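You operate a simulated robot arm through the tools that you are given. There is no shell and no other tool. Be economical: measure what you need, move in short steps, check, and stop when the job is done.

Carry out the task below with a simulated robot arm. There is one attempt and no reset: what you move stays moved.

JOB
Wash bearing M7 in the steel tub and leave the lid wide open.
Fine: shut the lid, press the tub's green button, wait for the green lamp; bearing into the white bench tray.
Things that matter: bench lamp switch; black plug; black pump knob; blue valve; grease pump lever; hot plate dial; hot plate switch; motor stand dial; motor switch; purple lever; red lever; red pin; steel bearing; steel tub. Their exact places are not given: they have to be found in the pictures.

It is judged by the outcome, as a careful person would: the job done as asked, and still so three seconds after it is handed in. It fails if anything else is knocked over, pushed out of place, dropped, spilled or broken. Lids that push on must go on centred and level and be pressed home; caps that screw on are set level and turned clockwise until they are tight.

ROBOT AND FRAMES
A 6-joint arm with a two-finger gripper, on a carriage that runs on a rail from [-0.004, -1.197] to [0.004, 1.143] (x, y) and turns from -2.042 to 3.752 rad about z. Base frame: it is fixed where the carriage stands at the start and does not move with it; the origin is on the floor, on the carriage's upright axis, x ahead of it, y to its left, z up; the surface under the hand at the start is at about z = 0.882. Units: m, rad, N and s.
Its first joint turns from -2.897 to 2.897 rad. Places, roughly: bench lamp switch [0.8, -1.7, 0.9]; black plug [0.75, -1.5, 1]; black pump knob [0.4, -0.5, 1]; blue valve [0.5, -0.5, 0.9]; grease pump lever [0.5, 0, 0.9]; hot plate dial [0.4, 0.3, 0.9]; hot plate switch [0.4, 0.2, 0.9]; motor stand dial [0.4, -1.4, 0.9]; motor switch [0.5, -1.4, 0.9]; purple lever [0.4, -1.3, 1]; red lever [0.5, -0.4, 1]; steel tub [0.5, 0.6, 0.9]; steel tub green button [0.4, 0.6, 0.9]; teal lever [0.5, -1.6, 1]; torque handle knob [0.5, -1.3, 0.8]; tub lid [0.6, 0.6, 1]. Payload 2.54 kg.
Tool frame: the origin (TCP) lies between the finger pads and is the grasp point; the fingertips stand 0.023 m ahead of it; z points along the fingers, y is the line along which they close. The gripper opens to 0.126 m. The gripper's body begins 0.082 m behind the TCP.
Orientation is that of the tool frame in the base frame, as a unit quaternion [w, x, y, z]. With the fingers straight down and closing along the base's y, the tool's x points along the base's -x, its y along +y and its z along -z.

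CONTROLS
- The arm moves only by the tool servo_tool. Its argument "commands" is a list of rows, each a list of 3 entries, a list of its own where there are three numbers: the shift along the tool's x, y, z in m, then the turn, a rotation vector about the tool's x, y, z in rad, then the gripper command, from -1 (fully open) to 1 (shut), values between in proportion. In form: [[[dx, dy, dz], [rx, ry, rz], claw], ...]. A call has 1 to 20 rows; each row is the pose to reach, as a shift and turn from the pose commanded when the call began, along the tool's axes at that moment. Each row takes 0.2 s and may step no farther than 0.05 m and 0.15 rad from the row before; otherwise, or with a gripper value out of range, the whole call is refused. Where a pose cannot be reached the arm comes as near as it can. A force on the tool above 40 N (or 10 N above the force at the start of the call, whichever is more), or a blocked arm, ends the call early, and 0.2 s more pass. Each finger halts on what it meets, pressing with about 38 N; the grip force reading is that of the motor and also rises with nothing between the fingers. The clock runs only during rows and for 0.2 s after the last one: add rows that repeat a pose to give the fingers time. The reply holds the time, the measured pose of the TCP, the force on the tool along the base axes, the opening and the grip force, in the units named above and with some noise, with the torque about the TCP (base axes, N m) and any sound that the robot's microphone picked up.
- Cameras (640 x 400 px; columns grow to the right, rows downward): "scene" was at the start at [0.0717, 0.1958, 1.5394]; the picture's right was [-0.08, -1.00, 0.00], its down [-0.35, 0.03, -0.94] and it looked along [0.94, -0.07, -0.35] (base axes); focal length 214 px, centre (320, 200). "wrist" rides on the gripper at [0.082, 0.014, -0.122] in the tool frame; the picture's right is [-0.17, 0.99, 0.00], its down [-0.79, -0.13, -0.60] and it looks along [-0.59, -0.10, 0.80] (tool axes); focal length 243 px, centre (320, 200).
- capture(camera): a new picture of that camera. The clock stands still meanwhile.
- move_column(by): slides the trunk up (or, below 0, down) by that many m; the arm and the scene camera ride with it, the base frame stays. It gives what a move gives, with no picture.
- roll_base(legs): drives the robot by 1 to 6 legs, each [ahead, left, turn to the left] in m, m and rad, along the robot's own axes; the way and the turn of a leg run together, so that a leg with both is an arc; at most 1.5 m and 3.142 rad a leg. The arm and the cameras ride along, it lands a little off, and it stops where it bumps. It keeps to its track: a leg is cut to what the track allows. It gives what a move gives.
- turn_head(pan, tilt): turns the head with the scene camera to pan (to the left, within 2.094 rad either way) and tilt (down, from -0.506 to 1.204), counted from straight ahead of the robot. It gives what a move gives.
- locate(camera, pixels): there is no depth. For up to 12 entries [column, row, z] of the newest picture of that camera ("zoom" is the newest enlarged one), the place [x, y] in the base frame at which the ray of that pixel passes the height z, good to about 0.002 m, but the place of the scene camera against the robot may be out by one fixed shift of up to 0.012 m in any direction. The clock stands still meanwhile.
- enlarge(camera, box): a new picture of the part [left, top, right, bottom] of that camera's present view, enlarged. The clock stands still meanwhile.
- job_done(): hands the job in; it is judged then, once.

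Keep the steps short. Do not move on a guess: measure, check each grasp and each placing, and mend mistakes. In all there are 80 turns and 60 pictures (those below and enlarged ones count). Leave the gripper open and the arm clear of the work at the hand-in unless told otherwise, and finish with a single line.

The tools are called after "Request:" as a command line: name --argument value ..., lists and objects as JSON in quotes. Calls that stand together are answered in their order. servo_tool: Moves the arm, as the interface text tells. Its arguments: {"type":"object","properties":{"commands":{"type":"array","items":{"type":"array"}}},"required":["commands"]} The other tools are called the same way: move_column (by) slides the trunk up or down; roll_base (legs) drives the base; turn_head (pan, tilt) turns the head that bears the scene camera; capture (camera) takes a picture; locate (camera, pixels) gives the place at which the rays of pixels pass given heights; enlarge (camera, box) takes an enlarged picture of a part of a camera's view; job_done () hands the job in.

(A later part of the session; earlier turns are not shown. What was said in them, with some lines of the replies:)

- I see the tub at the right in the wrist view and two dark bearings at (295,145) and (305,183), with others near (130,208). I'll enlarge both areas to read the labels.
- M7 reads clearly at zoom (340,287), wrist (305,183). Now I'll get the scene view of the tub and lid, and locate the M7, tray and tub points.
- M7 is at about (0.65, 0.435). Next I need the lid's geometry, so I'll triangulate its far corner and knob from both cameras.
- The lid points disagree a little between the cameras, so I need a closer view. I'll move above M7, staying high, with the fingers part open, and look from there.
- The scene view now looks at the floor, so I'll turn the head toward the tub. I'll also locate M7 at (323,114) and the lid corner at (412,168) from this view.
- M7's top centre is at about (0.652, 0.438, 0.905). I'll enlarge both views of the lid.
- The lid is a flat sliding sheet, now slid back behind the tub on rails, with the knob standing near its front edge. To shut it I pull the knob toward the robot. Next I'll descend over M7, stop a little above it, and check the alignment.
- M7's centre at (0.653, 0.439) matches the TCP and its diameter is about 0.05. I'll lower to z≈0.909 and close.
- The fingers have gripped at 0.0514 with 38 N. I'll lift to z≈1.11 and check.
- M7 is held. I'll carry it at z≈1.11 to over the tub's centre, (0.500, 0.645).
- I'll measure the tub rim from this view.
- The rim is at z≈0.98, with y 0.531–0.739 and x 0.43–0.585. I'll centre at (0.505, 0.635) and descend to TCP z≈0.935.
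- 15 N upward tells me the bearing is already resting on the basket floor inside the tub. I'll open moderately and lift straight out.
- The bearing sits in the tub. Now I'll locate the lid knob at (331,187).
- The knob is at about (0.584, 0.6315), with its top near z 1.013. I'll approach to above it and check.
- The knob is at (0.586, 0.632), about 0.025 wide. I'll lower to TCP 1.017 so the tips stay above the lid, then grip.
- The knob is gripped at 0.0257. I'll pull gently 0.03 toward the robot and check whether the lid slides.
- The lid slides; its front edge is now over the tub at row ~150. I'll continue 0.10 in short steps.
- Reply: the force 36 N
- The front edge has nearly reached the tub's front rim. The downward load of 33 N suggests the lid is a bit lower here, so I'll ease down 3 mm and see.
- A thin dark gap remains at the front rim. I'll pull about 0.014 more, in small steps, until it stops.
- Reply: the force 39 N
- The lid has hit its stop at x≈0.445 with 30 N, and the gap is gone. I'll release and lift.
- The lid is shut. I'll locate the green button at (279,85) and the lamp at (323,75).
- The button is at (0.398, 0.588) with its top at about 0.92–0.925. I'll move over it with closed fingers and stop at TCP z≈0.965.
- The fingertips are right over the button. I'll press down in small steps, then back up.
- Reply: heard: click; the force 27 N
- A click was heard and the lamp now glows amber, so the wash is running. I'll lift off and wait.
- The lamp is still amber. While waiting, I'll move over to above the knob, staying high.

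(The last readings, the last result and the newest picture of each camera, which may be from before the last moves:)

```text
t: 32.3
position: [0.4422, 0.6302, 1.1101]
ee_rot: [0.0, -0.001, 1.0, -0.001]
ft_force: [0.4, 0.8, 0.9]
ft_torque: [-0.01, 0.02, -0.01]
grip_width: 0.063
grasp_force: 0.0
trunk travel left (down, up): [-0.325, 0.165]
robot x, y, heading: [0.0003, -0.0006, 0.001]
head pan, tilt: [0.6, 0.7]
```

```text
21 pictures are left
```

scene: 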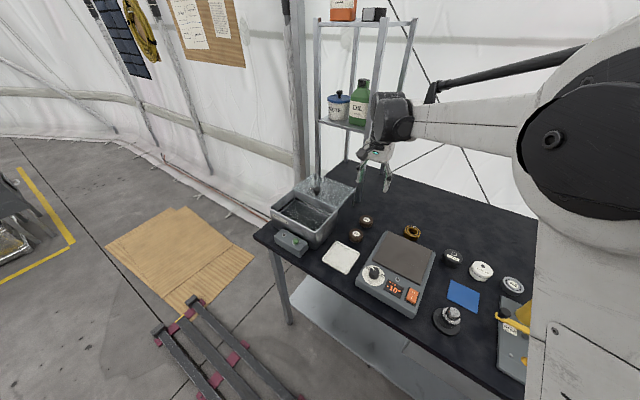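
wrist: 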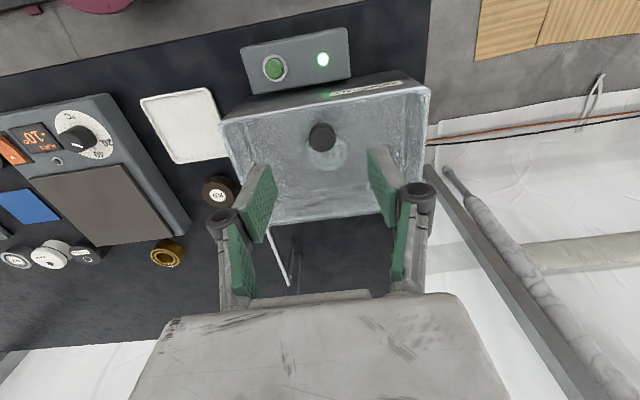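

The lamp is green. I'll lower onto the knob at (0.446, 0.6315), TCP z≈1.016, and grip.

Request:
servo_tool --commands '[[[-0.004, 0.0015, 0.04], [0, 0, 0], 0], [[-0.004, 0.0015, 0.075], [0, 0, 0], 0], [[-0.004, 0.0015, 0.094], [0, 0, 0], 0], [[-0.004, 0.0015, 0.094], [0, 0, 0], 0.5], [[-0.004, 0.0015, 0.094], [0, 0, 0], 0.9], [[-0.004, 0.0015, 0.094], [0, 0, 0], 0.9]]'

Request:
capture --camera "wrist"

```text
t: 33.7
position: [0.4471, 0.6319, 1.0159]
ee_rot: [0.0, 0.001, 1.0, 0.0]
ft_force: [-1.3, -16.8, -13.8]
ft_torque: [-0.31, -0.07, -0.07]
grip_width: 0.0251
grasp_force: 44.9
trunk travel left (down, up): [-0.325, 0.165]
robot x, y, heading: [0.0001, -0.0032, 0.008]
head pan, tilt: [0.6, 0.7]
```

```text
20 pictures are left
```

wrist: 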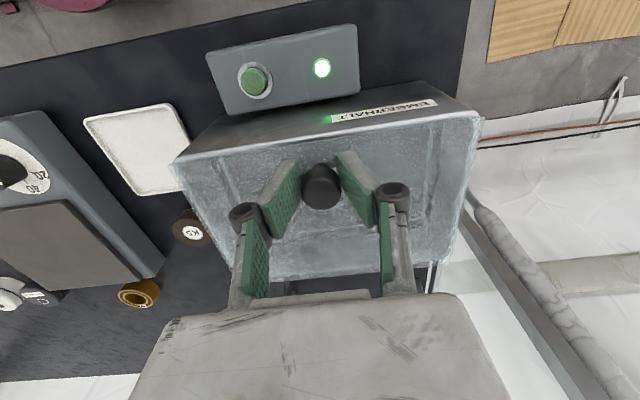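

The grip is good. I'll push the lid back (+x) 0.07 first, with a slight sideways relief.

Request:
servo_tool --commands '[[[-0.005, -0.001, 0.001], [0, 0, 0], 0.9], [[-0.02, -0.001, 0.001], [0, 0, 0], 0.9], [[-0.035, -0.001, 0], [0, 0, 0], 0.9], [[-0.05, -0.001, 0], [0, 0, 0], 0.9], [[-0.07, -0.001, 0], [0, 0, 0], 0.9]]'

```text
t: 34.9
position: [0.5189, 0.6311, 1.016]
ee_rot: [0.0, 0.001, 1.0, -0.002]
ft_force: [-0.8, -16.4, -28.0]
ft_torque: [-0.12, 0.14, -0.29]
grip_width: 0.025
grasp_force: 45.2
trunk travel left (down, up): [-0.325, 0.165]
robot x, y, heading: [-0.0011, -0.0005, 0.0]
head pan, tilt: [0.6, 0.7]
```

It is moving smoothly. I'll ease down 1 mm and continue toward the open stop.

Request:
servo_tool --commands '[[[0, -0.001, 0.0015], [0, 0, 0], 0.9], [[-0.02, -0.001, 0.0015], [0, 0, 0], 0.9], [[-0.04, -0.001, 0.001], [0, 0, 0], 0.9], [[-0.055, -0.001, 0.001], [0, 0, 0], 0.9], [[-0.065, -0.001, 0.001], [0, 0, 0], 0.9], [[-0.07, -0.001, 0.001], [0, 0, 0], 0.9]]'

Request:
capture --camera "wrist"

```text
t: 36.3
position: [0.5821, 0.6316, 1.0167]
ee_rot: [-0.001, -0.001, 1.0, -0.001]
ft_force: [-26.2, -19.9, -16.8]
ft_torque: [-0.37, 0.45, -0.13]
grip_width: 0.0249
grasp_force: 44.8
trunk travel left (down, up): [-0.325, 0.165]
robot x, y, heading: [-0.0005, -0.0015, -0.002]
head pan, tilt: [0.6, 0.7]
```

```text
19 pictures are left
```

wrist: 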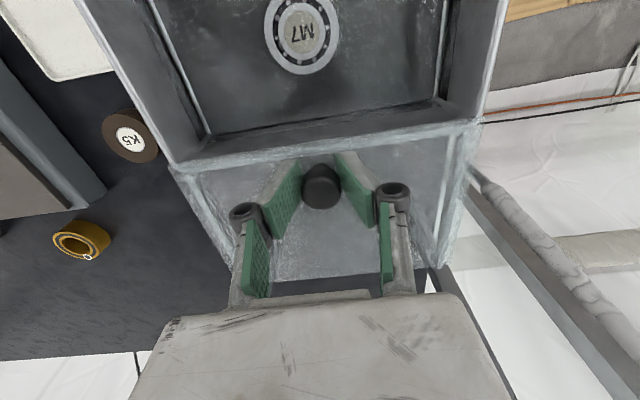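

The open stop is reached and M7 is now clean and shiny. I'll release the knob and lift.

Request:
servo_tool --commands '[[[0.002, 0, 0], [0, 0, 0], 0.9], [[0.002, 0, 0], [0, 0, 0], 0.1], [[0.002, 0, 0], [0, 0, 0], 0], [[0.002, 0, -0.03], [0, 0, 0], 0], [[0.002, 0, -0.07], [0, 0, 0], -0.1], [[0.002, 0, -0.11], [0, 0, 0], -0.2], [[0.042, 0, -0.11], [0, 0, 0], -0.2], [[0.08, 0, -0.11], [0, 0, 0], -0.2], [[0.08, 0, -0.11], [0, 0, 0], -0.2]]'

Request:
capture --camera "wrist"

Request:
enlarge --camera "scene" --box '[250, 160, 410, 280]'

```text
t: 38.3
position: [0.5033, 0.6308, 1.126]
ee_rot: [-0.001, 0.0, 1.0, 0.0]
ft_force: [-0.2, -0.7, 0.7]
ft_torque: [0.0, -0.05, -0.05]
grip_width: 0.0757
grasp_force: 0.0
trunk travel left (down, up): [-0.325, 0.165]
robot x, y, heading: [-0.0034, -0.0005, -0.003]
head pan, tilt: [0.6, 0.7]
```

```text
18 pictures are left
```

wrist: 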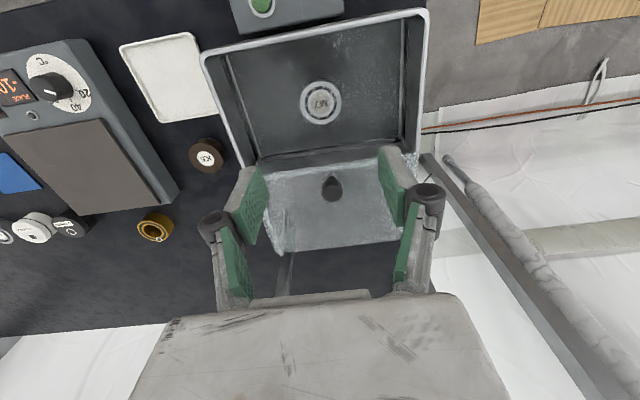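

```text
3.33 times, centred on (330, 220) of scene
```

zoom: 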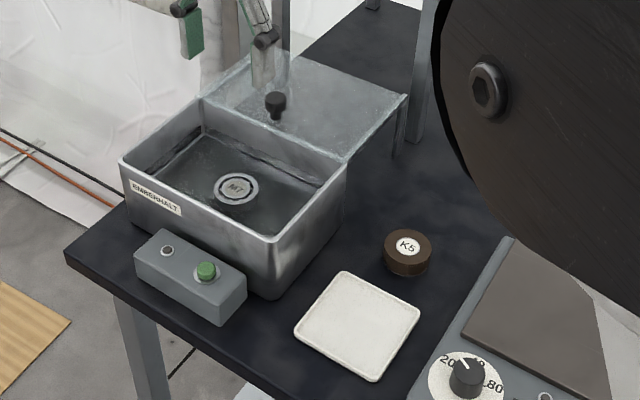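

The lid is fully back and M7 is where I left it, at (0.504, 0.630). I'll descend to TCP 0.936 and grip.

Request:
servo_tool --commands '[[[0, 0, 0.04], [0, 0, 0], -0.2], [[0, 0, 0.08], [0, 0, 0], -0.2], [[0, 0, 0.12], [0, 0, 0], -0.2], [[0, 0, 0.155], [0, 0, 0], -0.2], [[0, 0, 0.18], [0, 0, 0], -0.2], [[0, 0, 0.19], [0, 0, 0], -0.2], [[0, 0, 0.19], [0, 0, 0], 0.6], [[0, 0, 0.19], [0, 0, 0], 0.6], [[0, 0, 0.19], [0, 0, 0], 0.6]]'

```text
t: 40.3
position: [0.5054, 0.6308, 0.9358]
ee_rot: [-0.001, -0.001, 1.0, 0.0]
ft_force: [-0.2, 0.2, -0.3]
ft_torque: [0.0, 0.01, 0.0]
grip_width: 0.0512
grasp_force: 38.0
trunk travel left (down, up): [-0.325, 0.165]
robot x, y, heading: [-0.0002, 0.0018, -0.001]
head pan, tilt: [0.6, 0.7]
```

M7 is gripped (0.0512, 38 N). I'll lift out and carry it to over the tray's centre, (0.456, 0.438).

Request:
servo_tool --commands '[[[0, 0, -0.04], [0, 0, 0], 0.6], [[0, 0, -0.08], [0, 0, 0], 0.6], [[0, 0, -0.12], [0, 0, 0], 0.6], [[0, 0, -0.16], [0, 0, 0], 0.6], [[0, 0, -0.18], [0, 0, 0], 0.6], [[0.01, -0.04, -0.18], [0, 0, 0], 0.6], [[0.02, -0.08, -0.18], [0, 0, 0], 0.6], [[0.03, -0.12, -0.18], [0, 0, 0], 0.6], [[0.04, -0.16, -0.18], [0, 0, 0], 0.6], [[0.049, -0.193, -0.18], [0, 0, 0], 0.6], [[0.049, -0.193, -0.18], [0, 0, 0], 0.6]]'

Request:
capture --camera "wrist"

Request:
capture --camera "scene"

```text
t: 42.7
position: [0.4569, 0.4364, 1.1165]
ee_rot: [0.0, 0.0, 1.0, 0.0]
ft_force: [-0.3, -0.1, -1.5]
ft_torque: [0.01, -0.05, 0.01]
grip_width: 0.0515
grasp_force: 37.8
trunk travel left (down, up): [-0.325, 0.165]
robot x, y, heading: [-0.0017, -0.0017, -0.003]
head pan, tilt: [0.6, 0.7]
```

```text
16 pictures are left
```

wrist: 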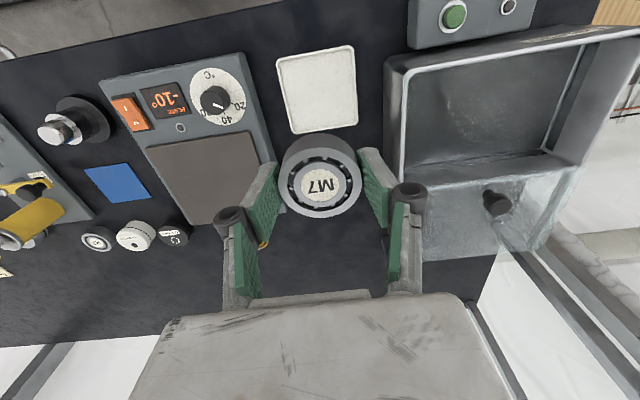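

```text
15 pictures are left
```

scene: 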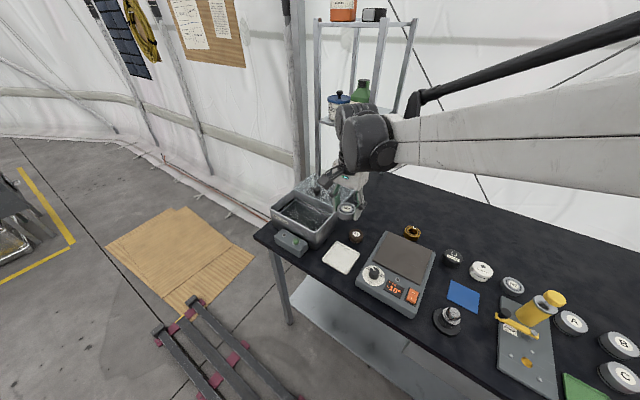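

I'll re-measure the tray corners from this view.

Request:
locate --camera "wrist" --pixels '[[277, 60, 0.889], [353, 46, 0.889], [358, 123, 0.889], [293, 133, 0.889], [402, 56, 0.98], [275, 160, 0.91], [244, 54, 0.91]]'

```text
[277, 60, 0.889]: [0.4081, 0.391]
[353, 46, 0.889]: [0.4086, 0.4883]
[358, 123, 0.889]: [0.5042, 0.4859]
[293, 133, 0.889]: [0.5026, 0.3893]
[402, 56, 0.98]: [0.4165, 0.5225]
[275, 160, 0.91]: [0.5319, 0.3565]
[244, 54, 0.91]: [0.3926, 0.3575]
```

The tray's centre is (0.4555, 0.4385). I'll descend to just above it, then in fine steps until contact.

Request:
servo_tool --commands '[[[0.001, 0.002, 0.04], [0, 0, 0], 0.6], [[0.001, 0.002, 0.08], [0, 0, 0], 0.6], [[0.001, 0.002, 0.12], [0, 0, 0], 0.6], [[0.001, 0.002, 0.155], [0, 0, 0], 0.6], [[0.001, 0.002, 0.18], [0, 0, 0], 0.6], [[0.001, 0.002, 0.19], [0, 0, 0], 0.6], [[0.001, 0.002, 0.195], [0, 0, 0], 0.6], [[0.001, 0.002, 0.198], [0, 0, 0], 0.6], [[0.001, 0.002, 0.198], [0, 0, 0], 0.6]]'

Request:
capture --camera "wrist"

```text
t: 44.7
position: [0.4571, 0.4393, 0.9179]
ee_rot: [0.0, 0.0, 1.0, 0.0]
ft_force: [0.4, 0.6, -1.5]
ft_torque: [-0.01, -0.01, -0.02]
grip_width: 0.0514
grasp_force: 38.0
trunk travel left (down, up): [-0.325, 0.165]
robot x, y, heading: [0.0015, -0.0032, -0.004]
head pan, tilt: [0.6, 0.7]
```

```text
14 pictures are left
```

wrist: 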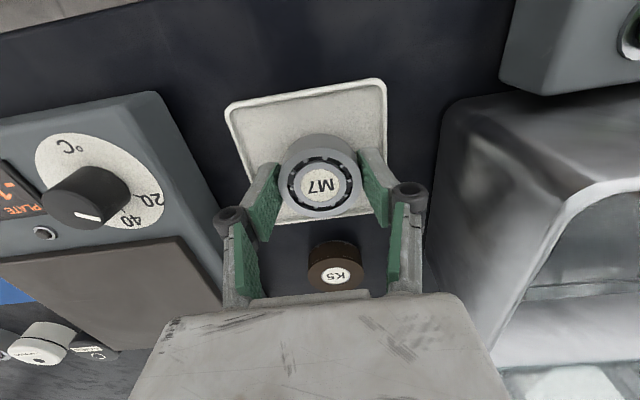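

No contact yet and all is clear around. I'll go down in 1.5 mm steps until it touches.

Request:
servo_tool --commands '[[[0, 0, 0.0015], [0, 0, 0], 0.6], [[0, 0, 0.003], [0, 0, 0], 0.6], [[0, 0, 0.0045], [0, 0, 0], 0.6]]'

```text
t: 45.5
position: [0.4563, 0.4398, 0.9136]
ee_rot: [0.001, 0.0, 1.0, 0.0]
ft_force: [0.7, 0.9, -1.7]
ft_torque: [0.0, -0.02, 0.01]
grip_width: 0.0515
grasp_force: 38.2
trunk travel left (down, up): [-0.325, 0.165]
robot x, y, heading: [0.0023, -0.0002, 0.003]
head pan, tilt: [0.6, 0.7]
```

Request:
servo_tool --commands '[[[0, 0, 0.001], [0, 0, 0], 0.6], [[0, 0, 0.002], [0, 0, 0], 0.6], [[0, 0, 0.003], [0, 0, 0], 0.6]]'

```text
t: 46.3
position: [0.4566, 0.4396, 0.9112]
ee_rot: [0.001, 0.0, 1.0, 0.0]
ft_force: [-0.3, 0.0, -1.1]
ft_torque: [0.02, 0.0, -0.02]
grip_width: 0.0517
grasp_force: 38.2
trunk travel left (down, up): [-0.325, 0.165]
robot x, y, heading: [-0.0008, 0.0027, -0.001]
head pan, tilt: [0.6, 0.7]
```

Request:
servo_tool --commands '[[[0, 0, 0.001], [0, 0, 0], 0.6], [[0, 0, 0.002], [0, 0, 0], 0.6], [[0, 0, 0.003], [0, 0, 0], 0.6], [[0, 0, 0.004], [0, 0, 0], 0.6]]'

Request:
enlarge --camera "wrist" --box '[220, 70, 420, 300]'

```text
t: 47.3
position: [0.4549, 0.4392, 0.908]
ee_rot: [0.002, 0.0, 1.0, 0.001]
ft_force: [6.2, 5.6, 22.0]
ft_torque: [0.19, -0.15, -0.03]
grip_width: 0.0514
grasp_force: 37.7
trunk travel left (down, up): [-0.325, 0.165]
robot x, y, heading: [-0.0017, 0.001, 0.003]
head pan, tilt: [0.6, 0.7]
```

```text
1.74 times, centred on (320, 185) of wrist
```

zoom: 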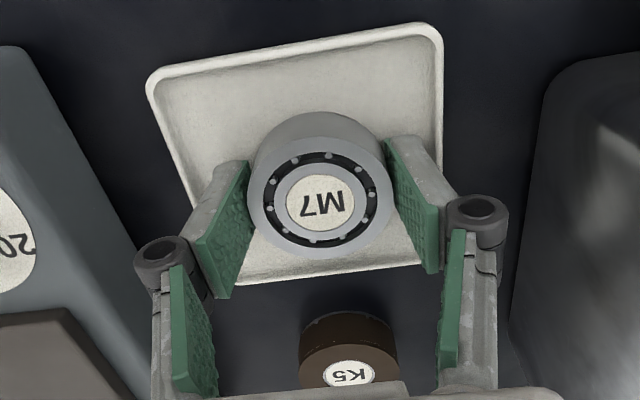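

Contact is made (22 N) with the bearing on the tray. I'll ease 1 mm, open gently, and lift clear.

Request:
servo_tool --commands '[[[0, 0, -0.001], [0, 0, 0], 0.6], [[0, 0, -0.001], [0, 0, 0], 0.1], [[0, 0, -0.001], [0, 0, 0], -0.1], [[0, 0, -0.001], [0, 0, 0], -0.1], [[0, 0, -0.03], [0, 0, 0], -0.1], [[0, 0, -0.07], [0, 0, 0], -0.1], [[0, 0, -0.11], [0, 0, 0], -0.1], [[0, 0, -0.15], [0, 0, 0], -0.5], [[0, 0, -0.19], [0, 0, 0], -1], [[0, 0, -0.23], [0, 0, 0], -1], [[0, 0, -0.23], [0, 0, 0], -1], [[0, 0, -0.23], [0, 0, 0], -1]]'

Request:
capture --camera "wrist"

Request:
enlarge --camera "scene" --box '[250, 160, 410, 280]'

```text
t: 49.9
position: [0.4554, 0.4399, 1.1374]
ee_rot: [0.0, 0.0, 1.0, 0.0]
ft_force: [0.1, 0.1, -0.8]
ft_torque: [-0.01, 0.01, 0.01]
grip_width: 0.1259
grasp_force: 0.1
trunk travel left (down, up): [-0.325, 0.165]
robot x, y, heading: [-0.0014, -0.004, 0.002]
head pan, tilt: [0.6, 0.7]
```

```text
12 pictures are left
```

wrist: 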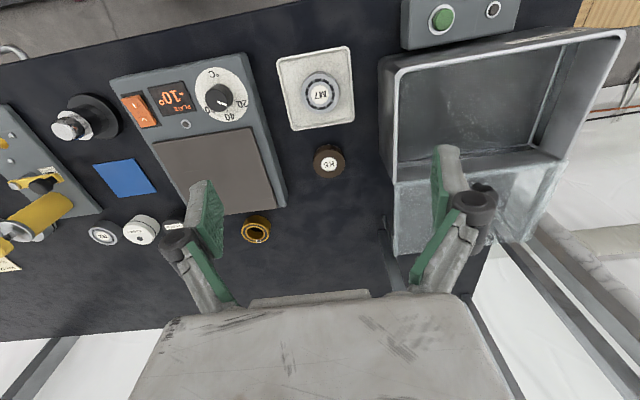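

```text
3.33 times, centred on (330, 220) of scene
```

zoom: 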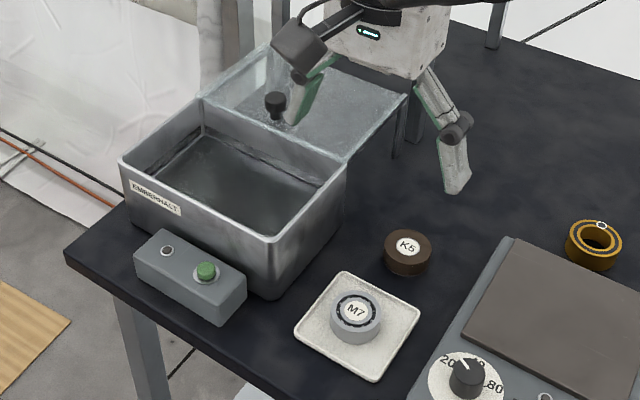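

M7 is clean and centred in the white tray, the lid is fully back, nothing else has moved, and the gripper is open and clear. I'm handing the job in.

Request:
job_done

```text
The job is handed in.
```

Bearing M7 was washed until the green lamp came on and now sits in the white bench tray, with the tub lid left wide open.
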